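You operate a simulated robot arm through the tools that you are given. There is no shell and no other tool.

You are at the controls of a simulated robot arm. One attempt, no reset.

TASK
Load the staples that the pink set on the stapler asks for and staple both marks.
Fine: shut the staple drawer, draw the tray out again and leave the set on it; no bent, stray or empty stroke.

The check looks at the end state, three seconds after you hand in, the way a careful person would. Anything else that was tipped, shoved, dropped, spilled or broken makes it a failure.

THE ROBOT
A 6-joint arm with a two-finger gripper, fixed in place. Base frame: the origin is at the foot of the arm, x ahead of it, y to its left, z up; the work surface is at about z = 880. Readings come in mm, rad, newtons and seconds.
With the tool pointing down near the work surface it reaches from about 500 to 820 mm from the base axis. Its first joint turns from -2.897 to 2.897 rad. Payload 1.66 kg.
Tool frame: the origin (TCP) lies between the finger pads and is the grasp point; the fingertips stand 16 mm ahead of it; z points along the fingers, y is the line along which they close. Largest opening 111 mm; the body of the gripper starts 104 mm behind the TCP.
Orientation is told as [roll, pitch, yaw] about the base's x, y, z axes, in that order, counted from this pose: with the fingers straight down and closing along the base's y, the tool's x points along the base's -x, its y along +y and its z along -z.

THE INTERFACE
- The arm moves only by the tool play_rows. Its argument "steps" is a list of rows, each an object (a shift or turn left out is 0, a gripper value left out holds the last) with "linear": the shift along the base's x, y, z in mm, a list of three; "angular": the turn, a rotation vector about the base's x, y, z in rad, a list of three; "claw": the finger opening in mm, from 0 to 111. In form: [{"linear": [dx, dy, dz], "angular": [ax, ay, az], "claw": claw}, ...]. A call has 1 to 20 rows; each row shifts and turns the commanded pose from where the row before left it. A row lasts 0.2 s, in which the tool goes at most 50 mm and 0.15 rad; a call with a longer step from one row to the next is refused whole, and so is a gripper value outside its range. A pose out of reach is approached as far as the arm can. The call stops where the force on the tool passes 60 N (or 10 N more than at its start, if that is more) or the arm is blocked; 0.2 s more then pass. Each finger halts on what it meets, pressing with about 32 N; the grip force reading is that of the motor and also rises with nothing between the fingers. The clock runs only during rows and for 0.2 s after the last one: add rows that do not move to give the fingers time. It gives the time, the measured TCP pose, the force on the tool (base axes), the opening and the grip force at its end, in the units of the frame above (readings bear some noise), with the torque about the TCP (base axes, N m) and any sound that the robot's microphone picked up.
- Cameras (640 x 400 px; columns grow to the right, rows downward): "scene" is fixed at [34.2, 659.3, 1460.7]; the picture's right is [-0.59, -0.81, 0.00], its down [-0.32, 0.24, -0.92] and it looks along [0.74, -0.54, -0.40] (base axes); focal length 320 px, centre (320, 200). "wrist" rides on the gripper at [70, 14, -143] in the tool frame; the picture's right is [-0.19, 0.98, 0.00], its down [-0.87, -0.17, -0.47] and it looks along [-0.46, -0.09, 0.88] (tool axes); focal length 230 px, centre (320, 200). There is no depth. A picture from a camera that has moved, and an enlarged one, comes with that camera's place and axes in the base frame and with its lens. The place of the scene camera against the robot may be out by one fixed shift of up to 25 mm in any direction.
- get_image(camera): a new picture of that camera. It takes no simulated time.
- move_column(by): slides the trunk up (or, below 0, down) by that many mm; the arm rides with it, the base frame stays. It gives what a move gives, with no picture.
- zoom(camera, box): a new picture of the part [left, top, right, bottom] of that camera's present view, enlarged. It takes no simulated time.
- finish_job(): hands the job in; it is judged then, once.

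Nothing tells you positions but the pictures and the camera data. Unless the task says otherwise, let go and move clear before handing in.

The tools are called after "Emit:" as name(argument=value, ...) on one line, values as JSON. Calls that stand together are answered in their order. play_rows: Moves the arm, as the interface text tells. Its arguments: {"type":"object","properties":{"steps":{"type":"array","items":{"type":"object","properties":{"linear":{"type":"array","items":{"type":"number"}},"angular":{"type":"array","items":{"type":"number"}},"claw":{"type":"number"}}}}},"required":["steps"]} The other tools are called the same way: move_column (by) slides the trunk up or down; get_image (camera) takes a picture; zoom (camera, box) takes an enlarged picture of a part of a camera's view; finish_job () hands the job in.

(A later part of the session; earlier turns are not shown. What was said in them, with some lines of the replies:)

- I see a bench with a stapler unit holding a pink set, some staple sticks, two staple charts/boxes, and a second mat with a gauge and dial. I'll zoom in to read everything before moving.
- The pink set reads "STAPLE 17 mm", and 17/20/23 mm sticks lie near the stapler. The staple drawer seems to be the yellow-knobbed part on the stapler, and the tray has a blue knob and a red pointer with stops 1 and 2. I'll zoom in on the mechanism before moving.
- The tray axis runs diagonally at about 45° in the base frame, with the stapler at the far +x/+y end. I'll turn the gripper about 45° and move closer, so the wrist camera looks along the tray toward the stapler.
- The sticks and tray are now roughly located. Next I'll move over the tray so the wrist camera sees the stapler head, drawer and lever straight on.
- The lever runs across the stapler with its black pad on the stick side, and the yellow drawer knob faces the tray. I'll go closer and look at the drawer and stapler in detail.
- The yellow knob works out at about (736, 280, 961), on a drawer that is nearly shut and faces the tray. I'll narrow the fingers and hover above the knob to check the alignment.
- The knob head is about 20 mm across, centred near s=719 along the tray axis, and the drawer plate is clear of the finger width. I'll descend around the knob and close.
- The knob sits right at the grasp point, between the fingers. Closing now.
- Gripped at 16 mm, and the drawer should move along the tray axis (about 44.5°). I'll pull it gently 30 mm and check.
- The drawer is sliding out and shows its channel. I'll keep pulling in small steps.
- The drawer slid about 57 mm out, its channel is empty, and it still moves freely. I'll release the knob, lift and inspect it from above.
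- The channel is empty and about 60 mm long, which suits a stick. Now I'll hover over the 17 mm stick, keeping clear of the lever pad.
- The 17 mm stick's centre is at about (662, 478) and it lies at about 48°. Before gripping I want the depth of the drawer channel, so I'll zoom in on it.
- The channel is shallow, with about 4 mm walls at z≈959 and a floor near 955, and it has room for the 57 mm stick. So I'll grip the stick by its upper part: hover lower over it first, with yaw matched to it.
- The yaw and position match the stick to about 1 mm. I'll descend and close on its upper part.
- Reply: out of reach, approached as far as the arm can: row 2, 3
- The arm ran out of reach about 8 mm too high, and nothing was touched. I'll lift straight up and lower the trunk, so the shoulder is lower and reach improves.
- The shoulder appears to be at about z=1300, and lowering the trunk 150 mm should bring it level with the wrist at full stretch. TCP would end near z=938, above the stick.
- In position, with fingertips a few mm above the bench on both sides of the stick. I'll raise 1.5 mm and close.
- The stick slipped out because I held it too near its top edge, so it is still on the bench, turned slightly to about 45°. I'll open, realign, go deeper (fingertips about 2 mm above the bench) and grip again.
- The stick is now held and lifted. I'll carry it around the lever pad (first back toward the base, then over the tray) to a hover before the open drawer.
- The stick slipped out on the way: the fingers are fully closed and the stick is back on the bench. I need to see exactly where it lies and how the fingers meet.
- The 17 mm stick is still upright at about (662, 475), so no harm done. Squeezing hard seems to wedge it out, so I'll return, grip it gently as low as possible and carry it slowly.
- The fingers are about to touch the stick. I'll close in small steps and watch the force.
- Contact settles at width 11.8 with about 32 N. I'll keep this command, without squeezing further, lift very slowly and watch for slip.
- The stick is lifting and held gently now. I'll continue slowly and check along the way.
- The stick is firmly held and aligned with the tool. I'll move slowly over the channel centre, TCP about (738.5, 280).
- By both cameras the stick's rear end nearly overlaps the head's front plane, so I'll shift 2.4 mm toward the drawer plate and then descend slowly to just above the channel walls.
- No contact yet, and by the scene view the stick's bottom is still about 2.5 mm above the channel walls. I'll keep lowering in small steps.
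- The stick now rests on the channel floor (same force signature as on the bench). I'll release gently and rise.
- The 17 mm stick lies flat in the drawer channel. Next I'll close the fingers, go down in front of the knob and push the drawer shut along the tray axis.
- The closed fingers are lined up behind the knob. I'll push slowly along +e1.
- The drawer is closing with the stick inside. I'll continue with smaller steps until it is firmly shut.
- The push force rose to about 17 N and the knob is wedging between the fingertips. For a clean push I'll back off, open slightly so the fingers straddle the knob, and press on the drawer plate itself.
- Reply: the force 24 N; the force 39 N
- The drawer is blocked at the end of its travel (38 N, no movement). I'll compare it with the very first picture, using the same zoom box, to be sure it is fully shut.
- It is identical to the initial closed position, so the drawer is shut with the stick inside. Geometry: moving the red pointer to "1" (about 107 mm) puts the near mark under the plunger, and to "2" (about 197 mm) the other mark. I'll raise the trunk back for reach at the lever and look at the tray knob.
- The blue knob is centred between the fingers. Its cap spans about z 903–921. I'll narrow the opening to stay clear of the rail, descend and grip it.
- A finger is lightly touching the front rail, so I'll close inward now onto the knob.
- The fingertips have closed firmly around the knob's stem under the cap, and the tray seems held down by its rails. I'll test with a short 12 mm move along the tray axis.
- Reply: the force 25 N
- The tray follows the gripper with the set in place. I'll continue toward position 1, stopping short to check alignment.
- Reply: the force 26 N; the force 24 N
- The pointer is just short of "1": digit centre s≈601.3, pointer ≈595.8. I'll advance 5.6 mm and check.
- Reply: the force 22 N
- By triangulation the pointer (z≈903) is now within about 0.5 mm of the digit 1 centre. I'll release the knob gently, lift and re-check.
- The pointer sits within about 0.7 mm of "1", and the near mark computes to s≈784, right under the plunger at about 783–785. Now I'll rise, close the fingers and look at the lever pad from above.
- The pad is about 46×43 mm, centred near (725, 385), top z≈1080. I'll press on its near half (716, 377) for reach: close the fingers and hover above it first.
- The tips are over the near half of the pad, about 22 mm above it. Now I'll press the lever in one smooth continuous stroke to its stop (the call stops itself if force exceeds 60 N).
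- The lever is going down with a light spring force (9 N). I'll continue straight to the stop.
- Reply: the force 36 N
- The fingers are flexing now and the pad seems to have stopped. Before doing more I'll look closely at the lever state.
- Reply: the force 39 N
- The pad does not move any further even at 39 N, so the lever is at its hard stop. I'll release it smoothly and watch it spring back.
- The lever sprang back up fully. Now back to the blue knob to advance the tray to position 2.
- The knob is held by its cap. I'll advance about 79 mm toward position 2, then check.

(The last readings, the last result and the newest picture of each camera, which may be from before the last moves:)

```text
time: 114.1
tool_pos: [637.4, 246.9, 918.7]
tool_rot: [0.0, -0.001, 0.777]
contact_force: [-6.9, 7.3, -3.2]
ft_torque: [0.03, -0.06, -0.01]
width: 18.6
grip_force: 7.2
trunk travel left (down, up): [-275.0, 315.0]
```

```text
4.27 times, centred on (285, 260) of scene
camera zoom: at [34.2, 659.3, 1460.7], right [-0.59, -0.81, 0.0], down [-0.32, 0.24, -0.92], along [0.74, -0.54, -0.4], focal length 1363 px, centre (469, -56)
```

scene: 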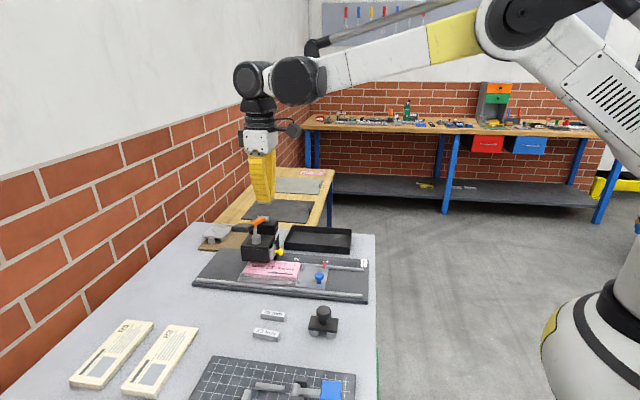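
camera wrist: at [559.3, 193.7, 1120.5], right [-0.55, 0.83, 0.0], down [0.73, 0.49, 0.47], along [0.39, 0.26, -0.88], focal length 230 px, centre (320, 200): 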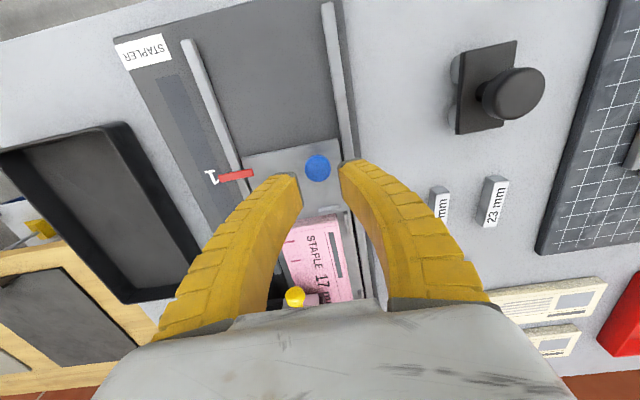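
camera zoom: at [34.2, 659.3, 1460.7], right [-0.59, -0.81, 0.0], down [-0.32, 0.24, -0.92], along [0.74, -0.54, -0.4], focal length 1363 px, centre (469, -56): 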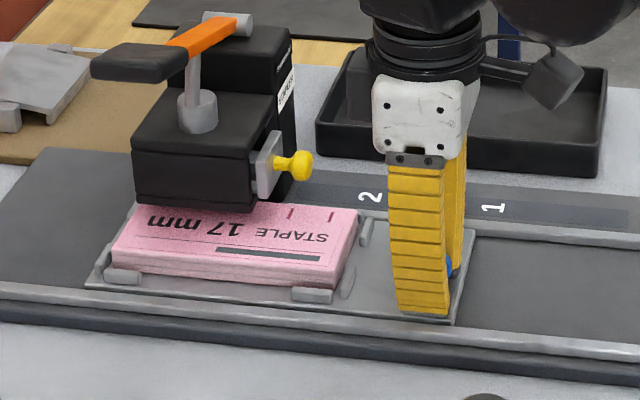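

Emit:
play_rows(steps=[{"linear": [1, 1, 0], "claw": 9}, {"linear": [2, 2, 0], "claw": 9}, {"linear": [3, 3, 0], "claw": 9}, {"linear": [3, 3, 0], "claw": 9}, {"linear": [3, 3, 0], "claw": 9}, {"linear": [3, 3, 0], "claw": 9}, {"linear": [3, 3, 0], "claw": 9}, {"linear": [3, 3, 0], "claw": 9}, {"linear": [3, 3, 0], "claw": 9}, {"linear": [3, 3, 0], "claw": 9}, {"linear": [3, 3, 0], "claw": 9}, {"linear": [3, 3, 0], "claw": 9}, {"linear": [3, 3, 0], "claw": 9}, {"linear": [3, 3, 0], "claw": 9}, {"linear": [2, 2, 0], "claw": 9}, {"linear": [1, 1, 0], "claw": 9}, {"linear": [0, 0, 0], "claw": 9}])

Emit:
get_image(camera="wrist")

Emit:
zoom(camera="wrist", box=[190, 150, 270, 210])

Emit:
zoom(camera="scene", box=[180, 210, 330, 290])

```text
time: 117.7
tool_pos: [678.3, 289.9, 918.1]
tool_rot: [-0.001, 0.001, 0.777]
contact_force: [-3.9, 5.7, -1.8]
ft_torque: [-0.06, -0.02, -0.04]
width: 17.3
grip_force: 6.2
trunk travel left (down, up): [-275.0, 315.0]
```

```text
taken
camera wrist: at [621.2, 250.7, 1061.6], right [-0.55, 0.83, 0.0], down [0.73, 0.49, 0.47], along [0.39, 0.26, -0.88], focal length 230 px, centre (320, 200)
```

wrist: 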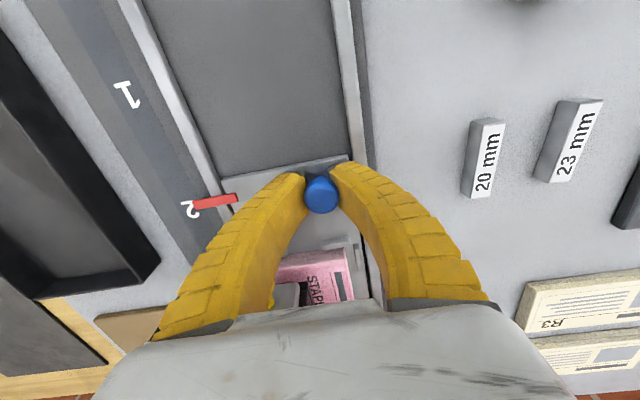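

```text
6.67 times, centred on (230, 180) of wrist
camera zoom: at [621.2, 250.7, 1061.6], right [-0.55, 0.83, 0.0], down [0.73, 0.49, 0.47], along [0.39, 0.26, -0.88], focal length 1534 px, centre (920, 333)
```

zoom: 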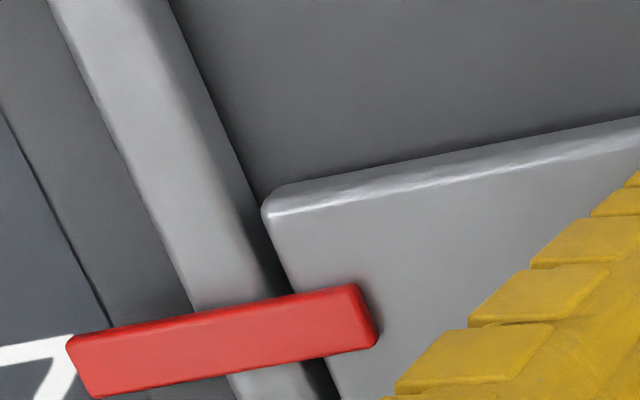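

```text
4.27 times, centred on (255, 250) of scene
camera zoom: at [34.2, 659.3, 1460.7], right [-0.59, -0.81, 0.0], down [-0.32, 0.24, -0.92], along [0.74, -0.54, -0.4], focal length 1363 px, centre (597, -13)
```

zoom: 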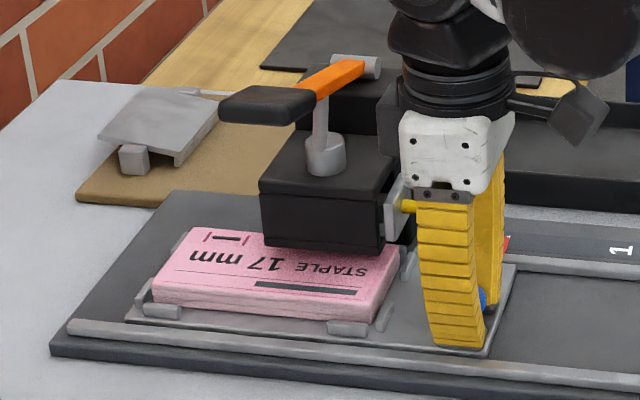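

Mark B has emerged on the far side of the head and I can see something between its two lines. I'll zoom to verify the first staple.

Emit:
zoom(camera="scene", box=[216, 255, 256, 285])

Emit:
zoom(camera="wrist", box=[180, 190, 250, 230])

```text
13.33 times, centred on (236, 270) of scene
camera zoom: at [34.2, 659.3, 1460.7], right [-0.59, -0.81, 0.0], down [-0.32, 0.24, -0.92], along [0.74, -0.54, -0.4], focal length 4260 px, centre (1440, -733)
```

zoom: 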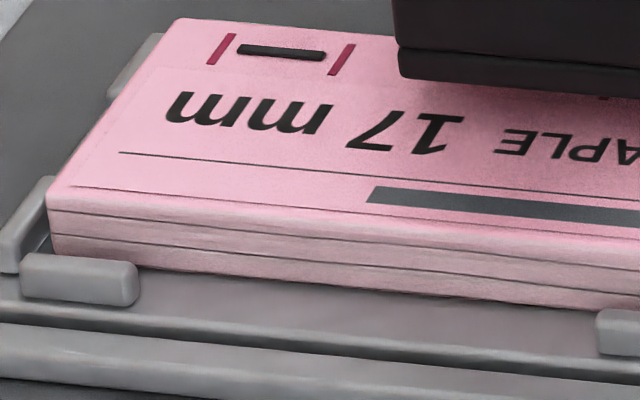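

```text
9.14 times, centred on (215, 210) of wrist
camera zoom: at [621.2, 250.7, 1061.6], right [-0.55, 0.83, 0.0], down [0.73, 0.49, 0.47], along [0.39, 0.26, -0.88], focal length 2104 px, centre (1280, 109)
```

zoom: 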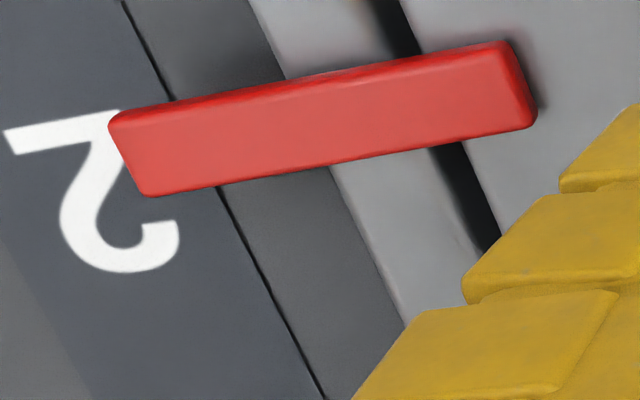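

The first staple is perfectly centred and flat between its two lines. By dead reckoning about 9 mm remain to position 2; I'll move there and verify against the digit 2.

Emit:
play_rows(steps=[{"linear": [1, 1, 0], "claw": 9}, {"linear": [2, 2, 0], "claw": 9}, {"linear": [2, 2, 0], "claw": 9}, {"linear": [1, 1, 0], "claw": 9}, {"linear": [0.35, 0.35, 0], "claw": 9}, {"linear": [0, 0, 0], "claw": 9}])

Emit:
zoom(camera="wrist", box=[170, 170, 270, 230])

Emit:
zoom(camera="scene", box=[180, 210, 330, 290])

```text
time: 119.1
tool_pos: [685.7, 295.4, 917.2]
tool_rot: [0.0, 0.001, 0.778]
contact_force: [-10.7, 0.6, -5.2]
ft_torque: [-0.09, -0.08, 0.03]
width: 18.0
grip_force: 6.6
trunk travel left (down, up): [-275.0, 315.0]
```

```text
6.40 times, centred on (220, 200) of wrist
camera zoom: at [627.1, 256.2, 1062.0], right [-0.55, 0.83, 0.0], down [0.74, 0.49, 0.47], along [0.39, 0.26, -0.88], focal length 1472 px, centre (960, 200)
```

zoom: 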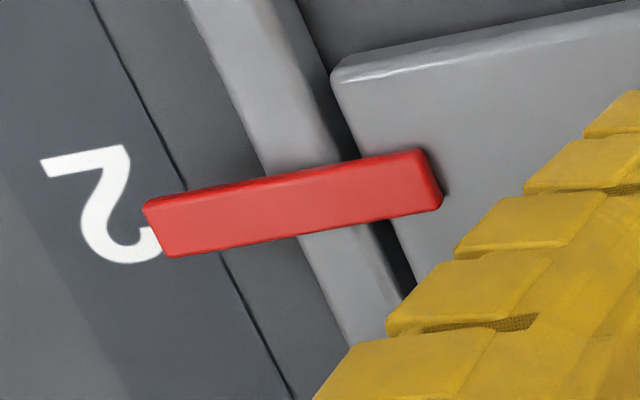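

```text
4.27 times, centred on (255, 250) of scene
camera zoom: at [34.2, 659.3, 1460.7], right [-0.59, -0.81, 0.0], down [-0.32, 0.24, -0.92], along [0.74, -0.54, -0.4], focal length 1363 px, centre (597, -13)
```

zoom: 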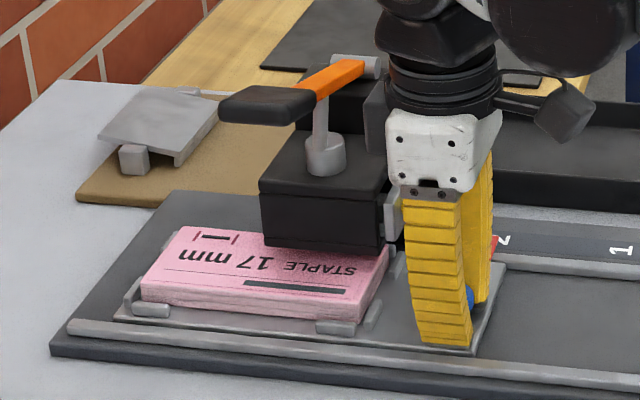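

The pointer-to-digit offset at "2" (about −0.5 mm) matches the one at "1" that gave a centred staple. I'll release the knob, back away from the drawer knob slightly, and lift.

Emit:
play_rows(steps=[{"linear": [0, 0, 0], "claw": 14}, {"linear": [0, 0, 0], "claw": 20}, {"linear": [0, 0, 0], "claw": 26}, {"linear": [0, 0, 0], "claw": 28}, {"linear": [-1, -1, 0], "claw": 28}, {"linear": [-1.5, -1.5, 0], "claw": 28}, {"linear": [0, 0, 5], "claw": 28}, {"linear": [0, 0, 12], "claw": 28}, {"linear": [0, 0, 25], "claw": 28}, {"linear": [-10, -10, 40], "claw": 28}, {"linear": [-20, -20, 40], "claw": 28}, {"linear": [0, 0, 0], "claw": 28}])

Emit:
get_image(camera="wrist")

Emit:
zoom(camera="scene", box=[285, 240, 325, 270])

Emit:
zoom(camera="scene", box=[180, 210, 330, 290])

```text
time: 121.7
tool_pos: [652.8, 265.1, 1038.6]
tool_rot: [0.001, 0.0, 0.774]
contact_force: [-0.1, 0.1, 0.4]
ft_torque: [-0.01, -0.03, -0.03]
width: 30.9
grip_force: 1.6
trunk travel left (down, up): [-275.0, 315.0]
```

```text
taken
camera wrist: at [595.8, 223.9, 1182.8], right [-0.55, 0.83, 0.0], down [0.74, 0.49, 0.47], along [0.39, 0.26, -0.88], focal length 230 px, centre (320, 200)
```

wrist: 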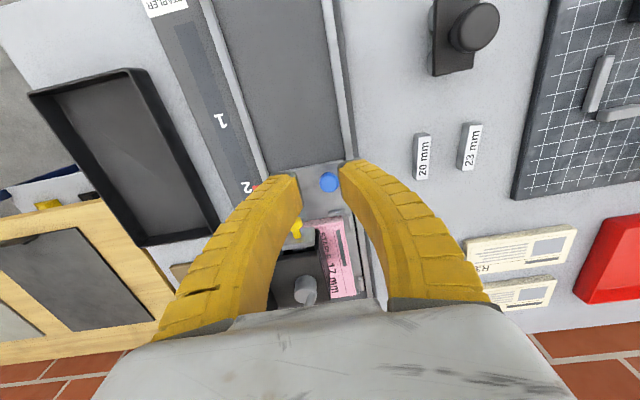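

```text
13.33 times, centred on (305, 255) of scene
camera zoom: at [34.2, 659.3, 1460.7], right [-0.59, -0.81, 0.0], down [-0.32, 0.24, -0.92], along [0.74, -0.54, -0.4], focal length 4260 px, centre (520, -533)
```

zoom: 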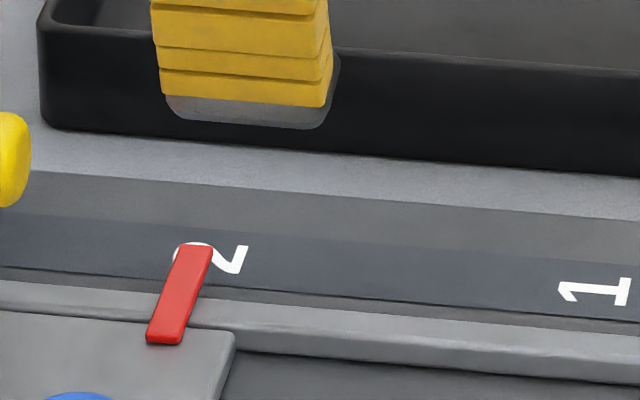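

```text
4.27 times, centred on (255, 250) of scene
camera zoom: at [34.2, 659.3, 1460.7], right [-0.59, -0.81, 0.0], down [-0.32, 0.24, -0.92], along [0.74, -0.54, -0.4], focal length 1363 px, centre (597, -13)
```

zoom: 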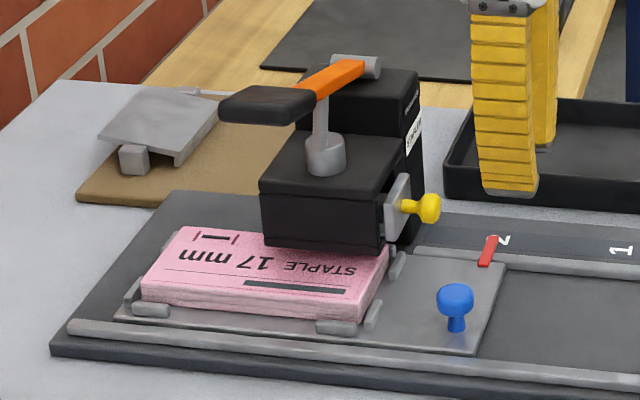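

Both cameras give the same −0.6 mm offset as at position 1, so the tray is right. Next I'll go up, close the fingers and hover over the lever pad again.

Emit:
play_rows(steps=[{"linear": [0, 0, 40], "claw": 10}, {"linear": [0, 0, 40], "claw": 0}, {"linear": [0, 20, 25], "claw": 0}, {"linear": [12, 28, 0], "claw": 0}, {"linear": [16, 26, 0], "claw": 0}, {"linear": [18, 22, 0], "claw": 0}, {"linear": [18.5, 18.5, -10], "claw": 0}, {"linear": [0, 0, -10], "claw": 0}, {"linear": [0, 0, 0], "claw": 0}])

Emit:
zoom(camera="scene", box=[215, 180, 305, 255])

```text
time: 123.7
tool_pos: [717.6, 377.9, 1122.9]
tool_rot: [0.0, 0.0, 0.777]
contact_force: [-0.1, 0.7, 0.3]
ft_torque: [0.02, 0.0, -0.01]
width: 0.3
grip_force: 29.1
trunk travel left (down, up): [-275.0, 315.0]
```

```text
5.33 times, centred on (260, 218) of scene
camera zoom: at [34.2, 659.3, 1460.7], right [-0.59, -0.81, 0.0], down [-0.32, 0.24, -0.92], along [0.74, -0.54, -0.4], focal length 1704 px, centre (640, 107)
```

zoom: 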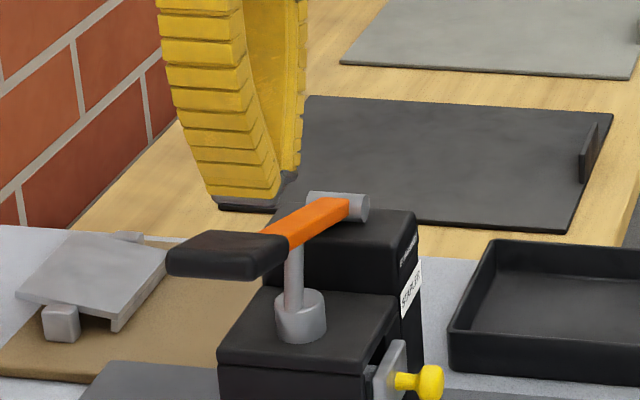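

The lever is in the same state and hover position as before. Pressing again in one continuous stroke.

Emit:
play_rows(steps=[{"linear": [0, 0.8, -6], "claw": 0}, {"linear": [0, 0, -6], "claw": 0}, {"linear": [0, 0, -5], "claw": 0}, {"linear": [0, 0, -5], "claw": 0}, {"linear": [0, 0, -5], "claw": 0}, {"linear": [0, 0, -5], "claw": 0}, {"linear": [0, 0, -5], "claw": 0}, {"linear": [0, 0, -5], "claw": 0}, {"linear": [0, 0, -5], "claw": 0}, {"linear": [0, 0, -5], "claw": 0}, {"linear": [0, 0, -5], "claw": 0}, {"linear": [0, 0, -5], "claw": 0}, {"linear": [0, 0, -5], "claw": 0}, {"linear": [0, 0, -5], "claw": 0}, {"linear": [0, 0, -5], "claw": 0}, {"linear": [0, 0, -5], "claw": 0}, {"linear": [0, 0, -5], "claw": 0}, {"linear": [0, 0, -5], "claw": 0}, {"linear": [0, 0, -4], "claw": 0}, {"linear": [0, 0, 0], "claw": 0}])

Emit:
zoom(camera="scene", box=[240, 210, 300, 260])

```text
time: 127.9
tool_pos: [714.4, 375.5, 1028.7]
tool_rot: [0.0, -0.003, 0.777]
contact_force: [2.2, 3.1, 29.9]
ft_torque: [0.05, -0.12, 0.0]
width: 13.6
grip_force: 23.6
trunk travel left (down, up): [-275.0, 315.0]
```

```text
8.00 times, centred on (270, 235) of scene
camera zoom: at [34.2, 659.3, 1460.7], right [-0.59, -0.81, 0.0], down [-0.32, 0.24, -0.92], along [0.74, -0.54, -0.4], focal length 2556 px, centre (720, -80)
```

zoom: 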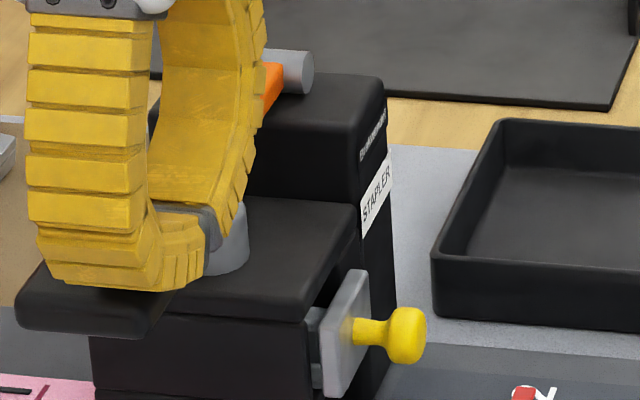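

The pad is at the same bottomed position. I'll push a few mm more to match the first stroke's force, then release.

Emit:
play_rows(steps=[{"linear": [0, 0, -2], "claw": 0}, {"linear": [0, 0, -2], "claw": 0}, {"linear": [0, 0, 0], "claw": 0}])

Emit:
zoom(camera="scene", box=[240, 210, 300, 260])

Emit:
play_rows(steps=[{"linear": [0, 0, 5], "claw": 0}, {"linear": [0, 0, 5], "claw": 0}, {"linear": [0, 0, 6], "claw": 0}, {"linear": [0, 0, 8], "claw": 0}, {"linear": [0, 0, 8], "claw": 0}, {"linear": [0, 0, 10], "claw": 0}, {"linear": [0, 0, 10], "claw": 0}, {"linear": [0, 0, 10], "claw": 0}, {"linear": [0, 0, 12], "claw": 0}, {"linear": [0, 0, 12], "claw": 0}, {"linear": [0, 0, 15], "claw": 0}, {"linear": [0, 0, 20], "claw": 0}, {"linear": [0, 0, 0], "claw": 0}])

Emit:
zoom(camera="scene", box=[180, 190, 330, 290])

```text
time: 128.7
tool_pos: [715.2, 377.2, 1027.2]
tool_rot: [-0.002, -0.002, 0.774]
contact_force: [1.6, -0.4, 33.9]
ft_torque: [0.14, -0.1, 0.0]
width: 14.6
grip_force: 22.0
trunk travel left (down, up): [-275.0, 315.0]
```

```text
8.00 times, centred on (270, 235) of scene
camera zoom: at [34.2, 659.3, 1460.7], right [-0.59, -0.81, 0.0], down [-0.32, 0.24, -0.92], along [0.74, -0.54, -0.4], focal length 2556 px, centre (720, -80)
```

zoom: 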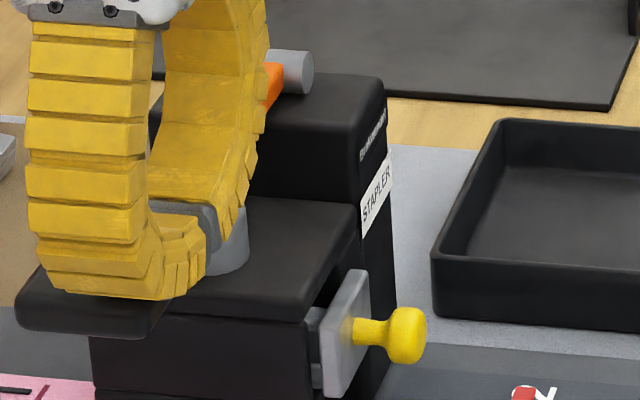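

```text
time: 131.5
tool_pos: [718.9, 379.0, 1146.1]
tool_rot: [0.001, -0.001, 0.776]
contact_force: [-0.3, -0.7, -0.1]
ft_torque: [-0.01, -0.01, 0.01]
width: 0.0
grip_force: 29.0
trunk travel left (down, up): [-275.0, 315.0]
```

```text
4.00 times, centred on (255, 240) of scene
camera zoom: at [34.2, 659.3, 1460.7], right [-0.59, -0.81, 0.0], down [-0.32, 0.24, -0.92], along [0.74, -0.54, -0.4], focal length 1278 px, centre (580, 40)
```

zoom: 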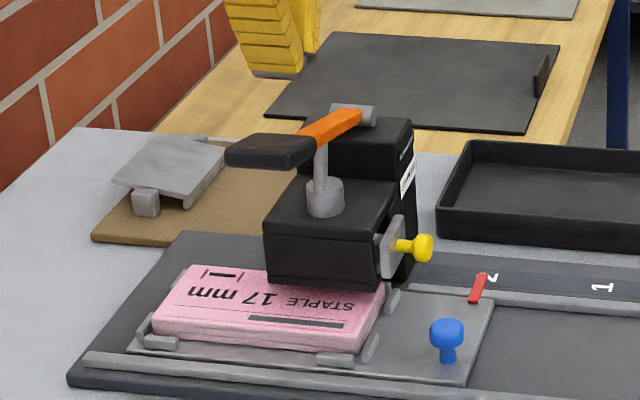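

Both strokes are done and the lever is up again. Now I'll return to the blue knob to draw the tray out.

Emit:
play_rows(steps=[{"linear": [-12, -28, 0], "claw": 0}, {"linear": [-12, -28, 0], "claw": 10}, {"linear": [-11.5, -28, 0], "claw": 28}, {"linear": [0, 0, -45], "claw": 28}, {"linear": [0, 0, -45], "claw": 28}, {"linear": [0, 0, -45], "claw": 28}, {"linear": [0, 0, -30], "claw": 28}, {"linear": [0, 0, 0], "claw": 28}])

Emit:
get_image(camera="wrist")

Emit:
zoom(camera="wrist", box=[250, 110, 390, 210])

```text
time: 133.3
tool_pos: [681.9, 292.7, 981.5]
tool_rot: [0.001, 0.0, 0.776]
contact_force: [-0.8, -0.4, 0.1]
ft_torque: [0.01, -0.03, -0.01]
width: 30.8
grip_force: 2.2
trunk travel left (down, up): [-275.0, 315.0]
```

```text
taken
camera wrist: at [623.7, 253.4, 1124.9], right [-0.55, 0.83, 0.0], down [0.73, 0.49, 0.47], along [0.39, 0.26, -0.88], focal length 230 px, centre (320, 200)
```

wrist: 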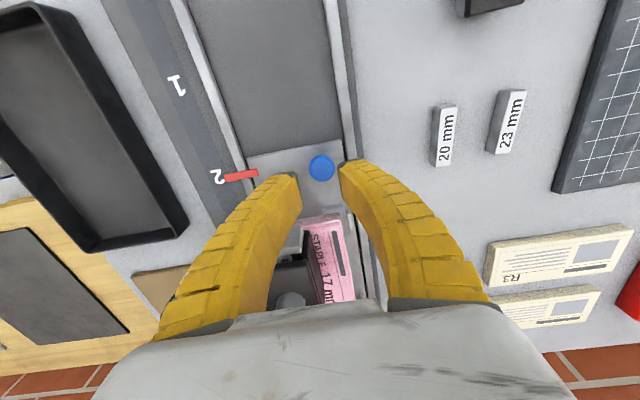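

```text
4.00 times, centred on (320, 160) of wrist
camera zoom: at [623.7, 253.4, 1124.9], right [-0.55, 0.83, 0.0], down [0.73, 0.49, 0.47], along [0.39, 0.26, -0.88], focal length 920 px, centre (320, 360)
```

zoom: 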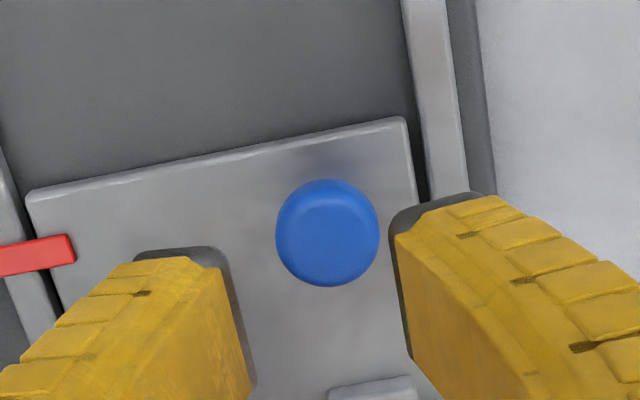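

Emit:
play_rows(steps=[{"linear": [0.5, 2.6, -12], "claw": 28}, {"linear": [0, 0, -15], "claw": 28}, {"linear": [0, 0, -15], "claw": 28}, {"linear": [0, 0, -14], "claw": 28}, {"linear": [0, 0, -7.5], "claw": 28}, {"linear": [0, 0, 0], "claw": 28}])

Emit:
zoom(camera="wrist", box=[230, 110, 410, 250])

```text
time: 134.7
tool_pos: [683.1, 295.9, 917.5]
tool_rot: [0.0, -0.001, 0.777]
contact_force: [0.6, -0.1, -0.5]
ft_torque: [-0.01, 0.0, 0.01]
width: 30.8
grip_force: 1.8
trunk travel left (down, up): [-275.0, 315.0]
```

```text
2.86 times, centred on (320, 180) of wrist
camera zoom: at [624.8, 256.7, 1061.4], right [-0.55, 0.83, 0.0], down [0.73, 0.49, 0.47], along [0.39, 0.26, -0.88], focal length 657 px, centre (320, 257)
```

zoom: 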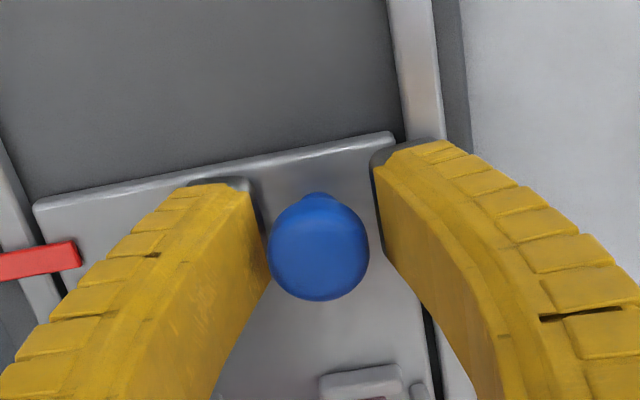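

Well centred. Closing on the knob and drawing the tray back slowly.

Emit:
play_rows(steps=[{"linear": [0, 0, 0], "claw": 22}, {"linear": [0, 0, 0], "claw": 16}, {"linear": [0, 0, 0], "claw": 12}, {"linear": [0, 0, 0], "claw": 9}, {"linear": [0, 0, 0], "claw": 9}, {"linear": [-1, -1, 0], "claw": 9}, {"linear": [-2, -2, 0], "claw": 9}, {"linear": [-3, -3, 0], "claw": 9}, {"linear": [-3, -3, 0], "claw": 9}, {"linear": [-3, -3, 0], "claw": 9}, {"linear": [-2, -2, 0], "claw": 9}, {"linear": [-1, -1, 0], "claw": 9}, {"linear": [0, 0, 0], "claw": 9}])

Emit:
zoom(camera="wrist", box=[150, 110, 410, 250])

Emit:
zoom(camera="scene", box=[190, 210, 340, 290])

```text
time: 137.5
tool_pos: [669.9, 282.3, 916.0]
tool_rot: [0.002, 0.001, 0.774]
contact_force: [7.0, -6.8, -16.1]
ft_torque: [-0.06, 0.0, -0.01]
width: 13.1
grip_force: 33.9
trunk travel left (down, up): [-275.0, 315.0]
```

```text
2.46 times, centred on (280, 180) of wrist
camera zoom: at [610.9, 241.9, 1060.4], right [-0.55, 0.83, 0.0], down [0.74, 0.49, 0.47], along [0.39, 0.26, -0.88], focal length 566 px, centre (418, 249)
```

zoom: 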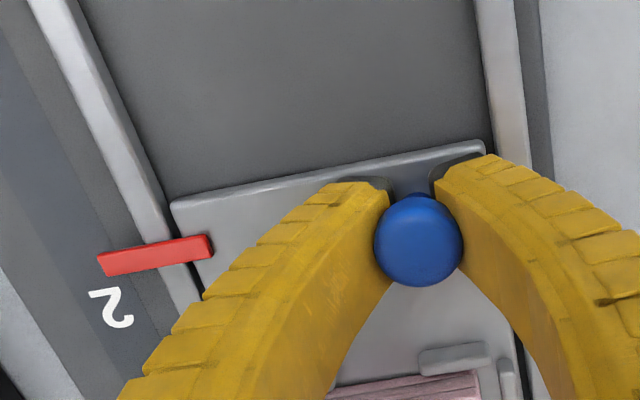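

```text
4.27 times, centred on (265, 250) of scene
camera zoom: at [34.2, 659.3, 1460.7], right [-0.59, -0.81, 0.0], down [-0.32, 0.24, -0.92], along [0.74, -0.54, -0.4], focal length 1363 px, centre (555, -13)
```

zoom: 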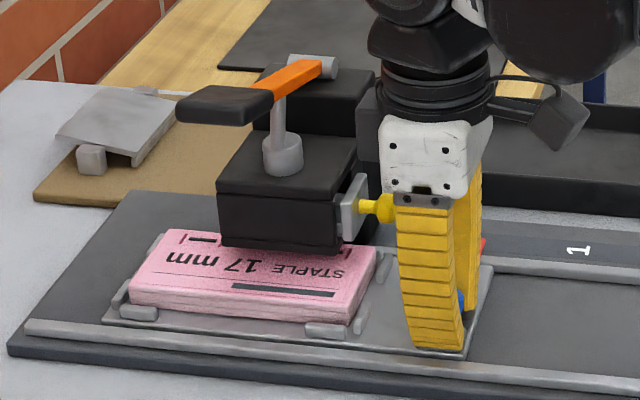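

The tray follows. I'll keep drawing it out.

Emit:
play_rows(steps=[{"linear": [-1.5, -1.5, 0], "claw": 9}, {"linear": [-3, -3, 0], "claw": 9}, {"linear": [-4, -4, 0], "claw": 9}, {"linear": [-4, -4, 0], "claw": 9}, {"linear": [-4, -4, 0], "claw": 9}, {"linear": [-4, -4, 0], "claw": 9}, {"linear": [-4, -4, 0], "claw": 9}, {"linear": [-4, -4, 0], "claw": 9}, {"linear": [-4, -4, 0], "claw": 9}, {"linear": [-4, -4, 0], "claw": 9}, {"linear": [-4, -4, 0], "claw": 9}, {"linear": [-4, -4, 0], "claw": 9}, {"linear": [-4, -4, 0], "claw": 9}, {"linear": [-3, -3, 0], "claw": 9}, {"linear": [-1.5, -1.5, 0], "claw": 9}, {"linear": [0, 0, 0], "claw": 9}])

Emit:
zoom(camera="scene", box=[210, 220, 360, 300])

Emit:
zoom(camera="wrist", box=[150, 110, 410, 250])

```text
time: 140.9
tool_pos: [616.2, 228.7, 914.8]
tool_rot: [0.001, 0.002, 0.775]
contact_force: [13.3, -9.8, -22.7]
ft_torque: [0.21, -0.12, -0.02]
width: 12.4
grip_force: 33.8
trunk travel left (down, up): [-275.0, 315.0]
```

```text
4.27 times, centred on (285, 260) of scene
camera zoom: at [34.2, 659.3, 1460.7], right [-0.59, -0.81, 0.0], down [-0.32, 0.24, -0.92], along [0.74, -0.54, -0.4], focal length 1363 px, centre (469, -56)
```

zoom: 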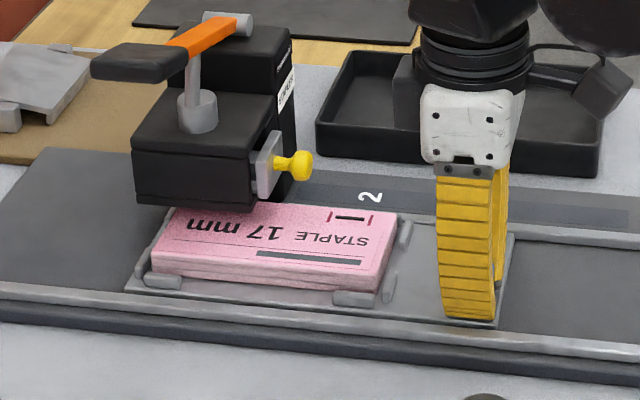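

```text
2.46 times, centred on (280, 180) of wrist
camera zoom: at [558.3, 189.4, 1059.0], right [-0.55, 0.83, 0.0], down [0.74, 0.49, 0.47], along [0.39, 0.26, -0.88], focal length 566 px, centre (418, 249)
```

zoom: 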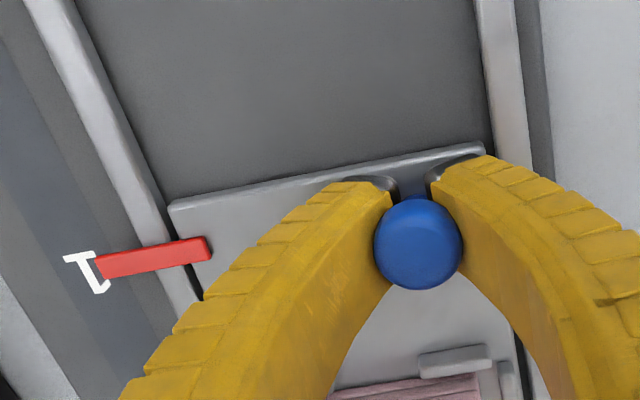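

The second staple shows at the other mark. Continuing to draw the tray out to its original place, with a small lateral correction.

Emit:
play_rows(steps=[{"linear": [-1, -2, 0], "claw": 9}, {"linear": [-3, -3.2, 0], "claw": 9}, {"linear": [-4, -4, 0], "claw": 9}, {"linear": [-4, -4, 0], "claw": 9}, {"linear": [-4, -4, 0], "claw": 9}, {"linear": [-4, -4, 0], "claw": 9}, {"linear": [-4, -4, 0], "claw": 9}, {"linear": [-4, -4, 0], "claw": 9}, {"linear": [-4, -4, 0], "claw": 9}, {"linear": [-4, -4, 0], "claw": 9}, {"linear": [-4, -4, 0], "claw": 9}, {"linear": [-4, -4, 0], "claw": 9}, {"linear": [-4, -4, 0], "claw": 9}, {"linear": [-4, -4, 0], "claw": 9}, {"linear": [-4, -4, 0], "claw": 9}, {"linear": [-3, -3, 0], "claw": 9}, {"linear": [-2, -2, 0], "claw": 9}, {"linear": [0, 0, 0], "claw": 9}])

Emit:
zoom(camera="scene", box=[240, 220, 390, 310])

Emit:
zoom(camera="wrist", box=[130, 100, 410, 250])

```text
time: 144.7
tool_pos: [554.9, 167.3, 916.1]
tool_rot: [-0.001, 0.003, 0.774]
contact_force: [-3.0, 4.8, -45.0]
ft_torque: [-0.06, 0.17, -0.05]
width: 12.4
grip_force: 34.4
trunk travel left (down, up): [-275.0, 315.0]
```

```text
4.27 times, centred on (315, 265) of scene
camera zoom: at [34.2, 659.3, 1460.7], right [-0.59, -0.81, 0.0], down [-0.32, 0.24, -0.92], along [0.74, -0.54, -0.4], focal length 1363 px, centre (341, -77)
```

zoom: 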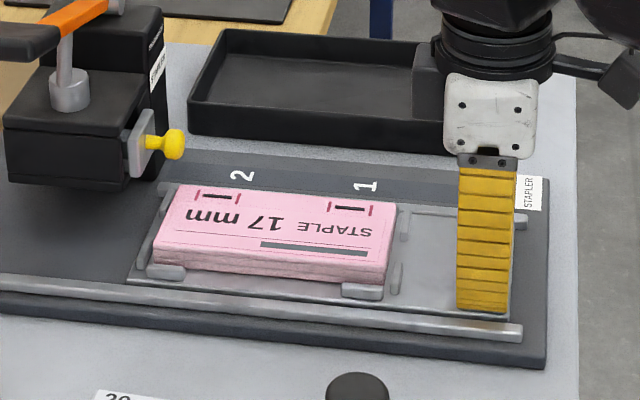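

```text
2.29 times, centred on (270, 175) of wrist
camera zoom: at [497.0, 128.0, 1059.7], right [-0.55, 0.83, 0.0], down [0.74, 0.49, 0.47], along [0.39, 0.26, -0.88], focal length 526 px, centre (434, 257)
```

zoom: 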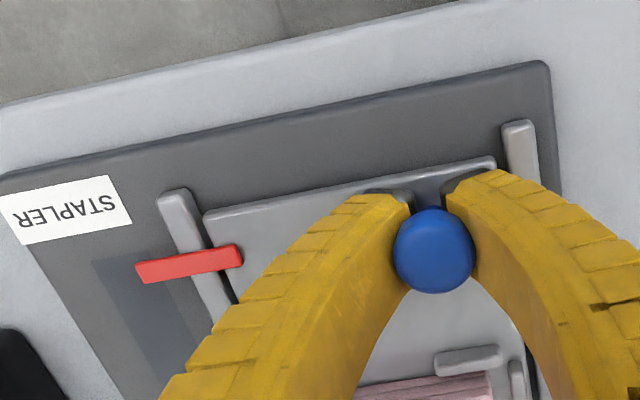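

Both staples look good. The vertical reaction has grown, so I'll loosen and re-grip before the last ~11 mm.

Emit:
play_rows(steps=[{"linear": [0, 0, 0], "claw": 14}, {"linear": [0, 0, 0], "claw": 20}, {"linear": [0, 0, 0], "claw": 24}, {"linear": [0, 0, 0], "claw": 24}])

Emit:
zoom(camera="scene", box=[255, 255, 345, 300])

Emit:
zoom(camera="wrist", box=[230, 110, 410, 250])

```text
time: 145.7
tool_pos: [552.8, 167.7, 916.2]
tool_rot: [-0.001, 0.001, 0.778]
contact_force: [-0.5, -0.4, -0.6]
ft_torque: [0.02, 0.0, 0.0]
width: 26.7
grip_force: 2.0
trunk travel left (down, up): [-275.0, 315.0]
```

```text
7.11 times, centred on (300, 278) of scene
camera zoom: at [34.2, 659.3, 1460.7], right [-0.59, -0.81, 0.0], down [-0.32, 0.24, -0.92], along [0.74, -0.54, -0.4], focal length 2272 px, centre (462, -351)
```

zoom: 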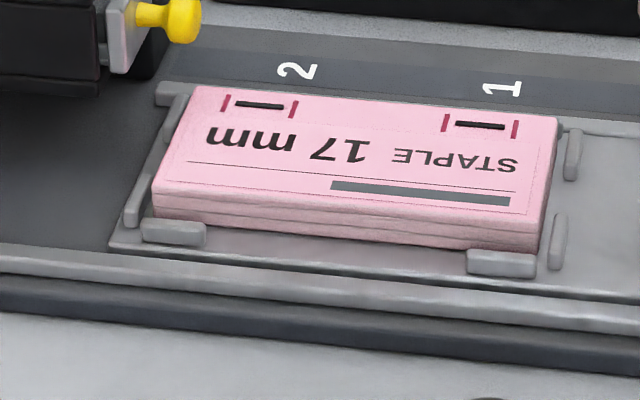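

```text
2.86 times, centred on (320, 180) of wrist
camera zoom: at [494.9, 127.0, 1061.0], right [-0.55, 0.83, 0.0], down [0.74, 0.49, 0.47], along [0.39, 0.26, -0.88], focal length 657 px, centre (320, 257)
```

zoom: 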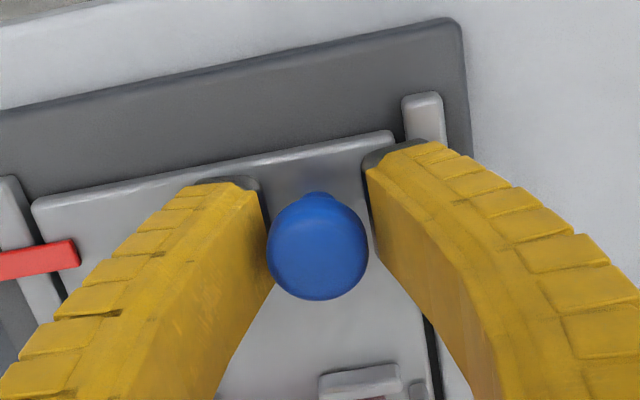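

Both staples are centred, flat and black between their lines. Re-gripping for the last 12 mm to the tray's original drawn-out position.

Emit:
play_rows(steps=[{"linear": [0, 0, 0], "claw": 18}, {"linear": [0, 0, 0], "claw": 13}, {"linear": [0, 0, 0], "claw": 9}, {"linear": [0, 0, 0], "claw": 9}, {"linear": [-0.8, -0.8, 0], "claw": 9}, {"linear": [-1.5, -1.5, 0], "claw": 9}, {"linear": [-2, -2, 0], "claw": 9}, {"linear": [-1.5, -1.5, 0], "claw": 9}, {"linear": [-1, -1, 0], "claw": 9}, {"linear": [0, 0, 0], "claw": 9}])

Emit:
zoom(camera="scene", box=[240, 230, 390, 310])

Emit:
zoom(camera="wrist", box=[130, 100, 410, 250])

```text
time: 147.9
tool_pos: [546.9, 159.8, 915.4]
tool_rot: [-0.001, 0.002, 0.777]
contact_force: [-3.0, -0.9, -23.8]
ft_torque: [0.08, -0.07, 0.05]
width: 12.8
grip_force: 33.8
trunk travel left (down, up): [-275.0, 315.0]
```

```text
4.27 times, centred on (315, 270) of scene
camera zoom: at [34.2, 659.3, 1460.7], right [-0.59, -0.81, 0.0], down [-0.32, 0.24, -0.92], along [0.74, -0.54, -0.4], focal length 1363 px, centre (341, -99)
```

zoom: 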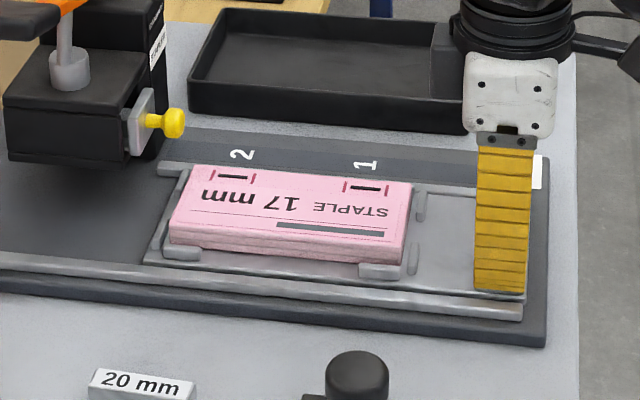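

```text
2.29 times, centred on (270, 175) of wrist
camera zoom: at [489.4, 120.4, 1060.3], right [-0.55, 0.83, 0.0], down [0.74, 0.49, 0.47], along [0.39, 0.26, -0.88], focal length 526 px, centre (434, 257)
```

zoom: 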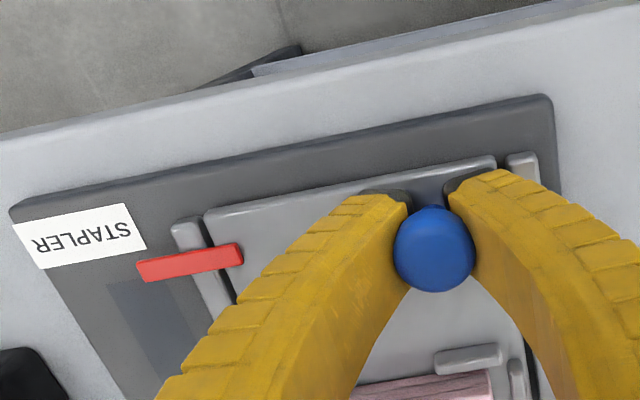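

Emit:
play_rows(steps=[{"linear": [-0.7, -0.7, 0], "claw": 9}, {"linear": [-0.7, -0.7, 0], "claw": 9}, {"linear": [-0.6, -0.6, 0], "claw": 9}, {"linear": [0, 0, 0], "claw": 9}])

Emit:
zoom(camera="scene", box=[240, 230, 390, 310])

```text
time: 148.9
tool_pos: [545.5, 156.5, 915.7]
tool_rot: [0.0, 0.0, 0.776]
contact_force: [2.5, -0.2, -20.4]
ft_torque: [0.0, 0.01, -0.02]
width: 12.9
grip_force: 34.1
trunk travel left (down, up): [-275.0, 315.0]
```

```text
4.27 times, centred on (315, 270) of scene
camera zoom: at [34.2, 659.3, 1460.7], right [-0.59, -0.81, 0.0], down [-0.32, 0.24, -0.92], along [0.74, -0.54, -0.4], focal length 1363 px, centre (341, -99)
```

zoom: 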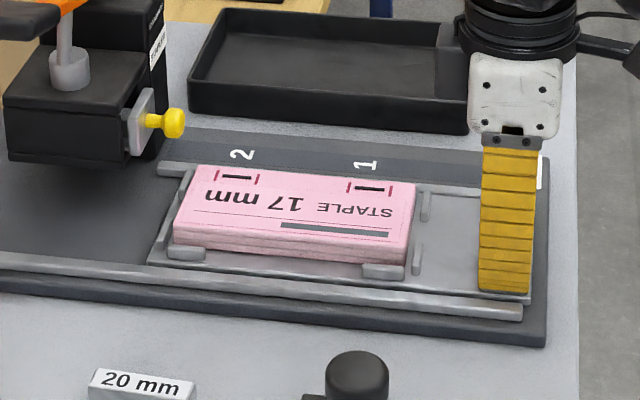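

It's back at the initial position. I'll nudge 1 mm more to be sure it is fully out, then release and lift.

Emit:
play_rows(steps=[{"linear": [-0.5, -0.5, 0], "claw": 9}, {"linear": [-0.4, -0.4, 0], "claw": 9}, {"linear": [0, 0, 0], "claw": 9}])

Emit:
play_rows(steps=[{"linear": [0, 0, 0], "claw": 14}, {"linear": [0, 0, 0], "claw": 20}, {"linear": [0, 0, 0], "claw": 26}, {"linear": [0, 0, 0], "claw": 28}, {"linear": [0, 0, 0], "claw": 28}, {"linear": [0, 0, 6], "claw": 28}, {"linear": [0, 0, 12], "claw": 28}, {"linear": [0, 0, 25], "claw": 28}, {"linear": [0, 0, 40], "claw": 28}, {"linear": [0, 0, 45], "claw": 28}, {"linear": [-10, 0, 45], "claw": 28}, {"linear": [-20, 0, 45], "claw": 28}, {"linear": [0, 0, 0], "claw": 28}])

Emit:
get_image(camera="scene")

Emit:
zoom(camera="scene", box=[180, 200, 380, 310])

Emit:
get_image(camera="wrist")

Emit:
zoom(camera="scene", box=[260, 250, 350, 300])

```text
time: 149.7
tool_pos: [546.4, 157.4, 916.8]
tool_rot: [0.0, 0.001, 0.778]
contact_force: [12.6, 3.1, -16.2]
ft_torque: [0.11, -0.11, 0.02]
width: 13.0
grip_force: 33.8
trunk travel left (down, up): [-275.0, 315.0]
```

```text
time: 152.5
tool_pos: [513.2, 156.1, 1133.1]
tool_rot: [-0.001, 0.0, 0.776]
contact_force: [0.2, -0.7, 0.1]
ft_torque: [0.02, -0.02, -0.02]
width: 30.9
grip_force: 1.5
trunk travel left (down, up): [-275.0, 315.0]
```

```text
taken
```

scene: 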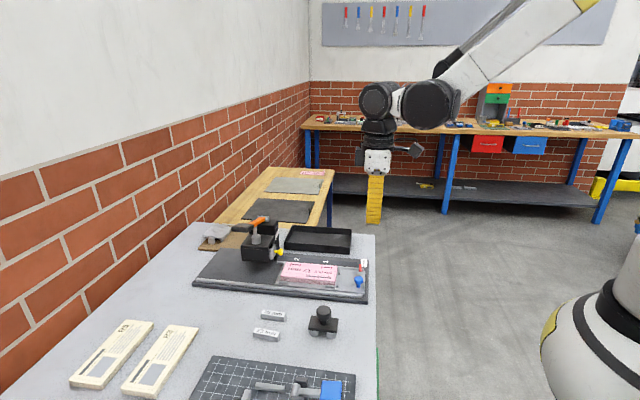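

```text
3.20 times, centred on (280, 255) of scene
camera zoom: at [34.2, 659.3, 1460.7], right [-0.59, -0.81, 0.0], down [-0.32, 0.24, -0.92], along [0.74, -0.54, -0.4], focal length 1022 px, centre (448, 24)
```

zoom: 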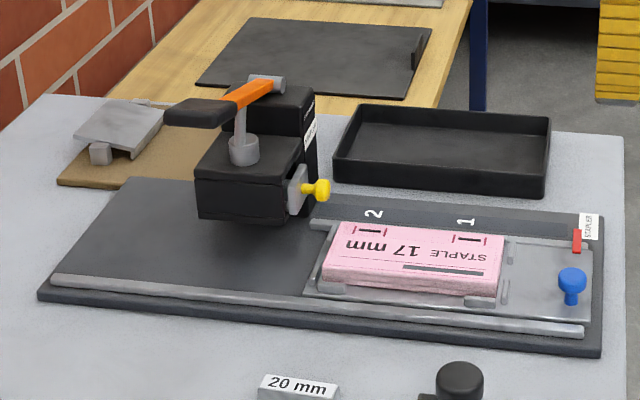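

```text
taken
camera wrist: at [454.8, 117.0, 1276.9], right [-0.55, 0.83, 0.0], down [0.74, 0.49, 0.47], along [0.39, 0.26, -0.88], focal length 230 px, centre (320, 200)
```

wrist: 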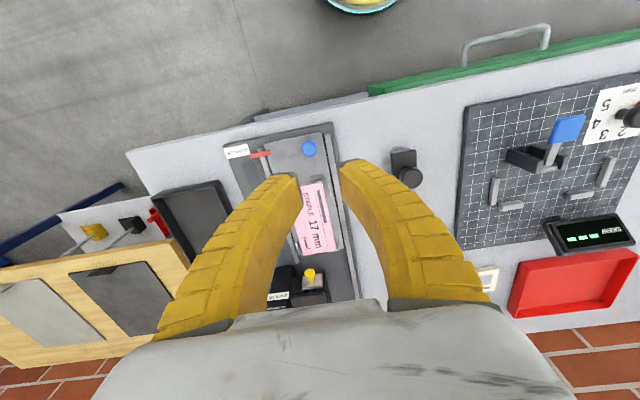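

```text
7.11 times, centred on (305, 275) of scene
camera zoom: at [34.2, 659.3, 1460.7], right [-0.59, -0.81, 0.0], down [-0.32, 0.24, -0.92], along [0.74, -0.54, -0.4], focal length 2272 px, centre (427, -333)
```

zoom: 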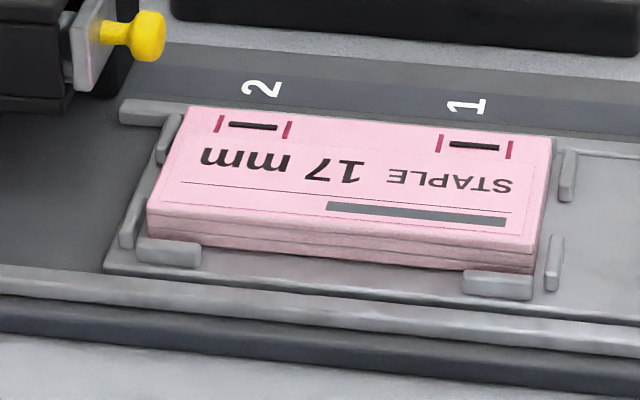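

The set is on the fully drawn-out tray with both staples flat and centred on their marks. The staple drawer is shut, the lever is up, nothing else has moved, and the gripper is open and clear. Handing in.

Emit:
finish_job()

```text
The job is handed in.
```

I loaded the 17 mm staples and stapled both marks on the pink set. I then handed the job in; the check's verdict hasn't come back.

- **Staples:** both are flat and centred between their red lines. I made two full strokes of the lever and no others.
- **Drawer:** it is shut with the 17 mm stick inside, in the same closed position as at the start.
- **Tray and set:** the tray is drawn out to its end stop with the set on it.
- **Surroundings:** the 20 mm and 23 mm sticks and everything else look undisturbed. The lever is up, and the gripper is open and clear.

The 17 mm stick slipped from the gripper twice near its original spot before I got a secure grip. It stayed upright on the bench each time and touched nothing else.
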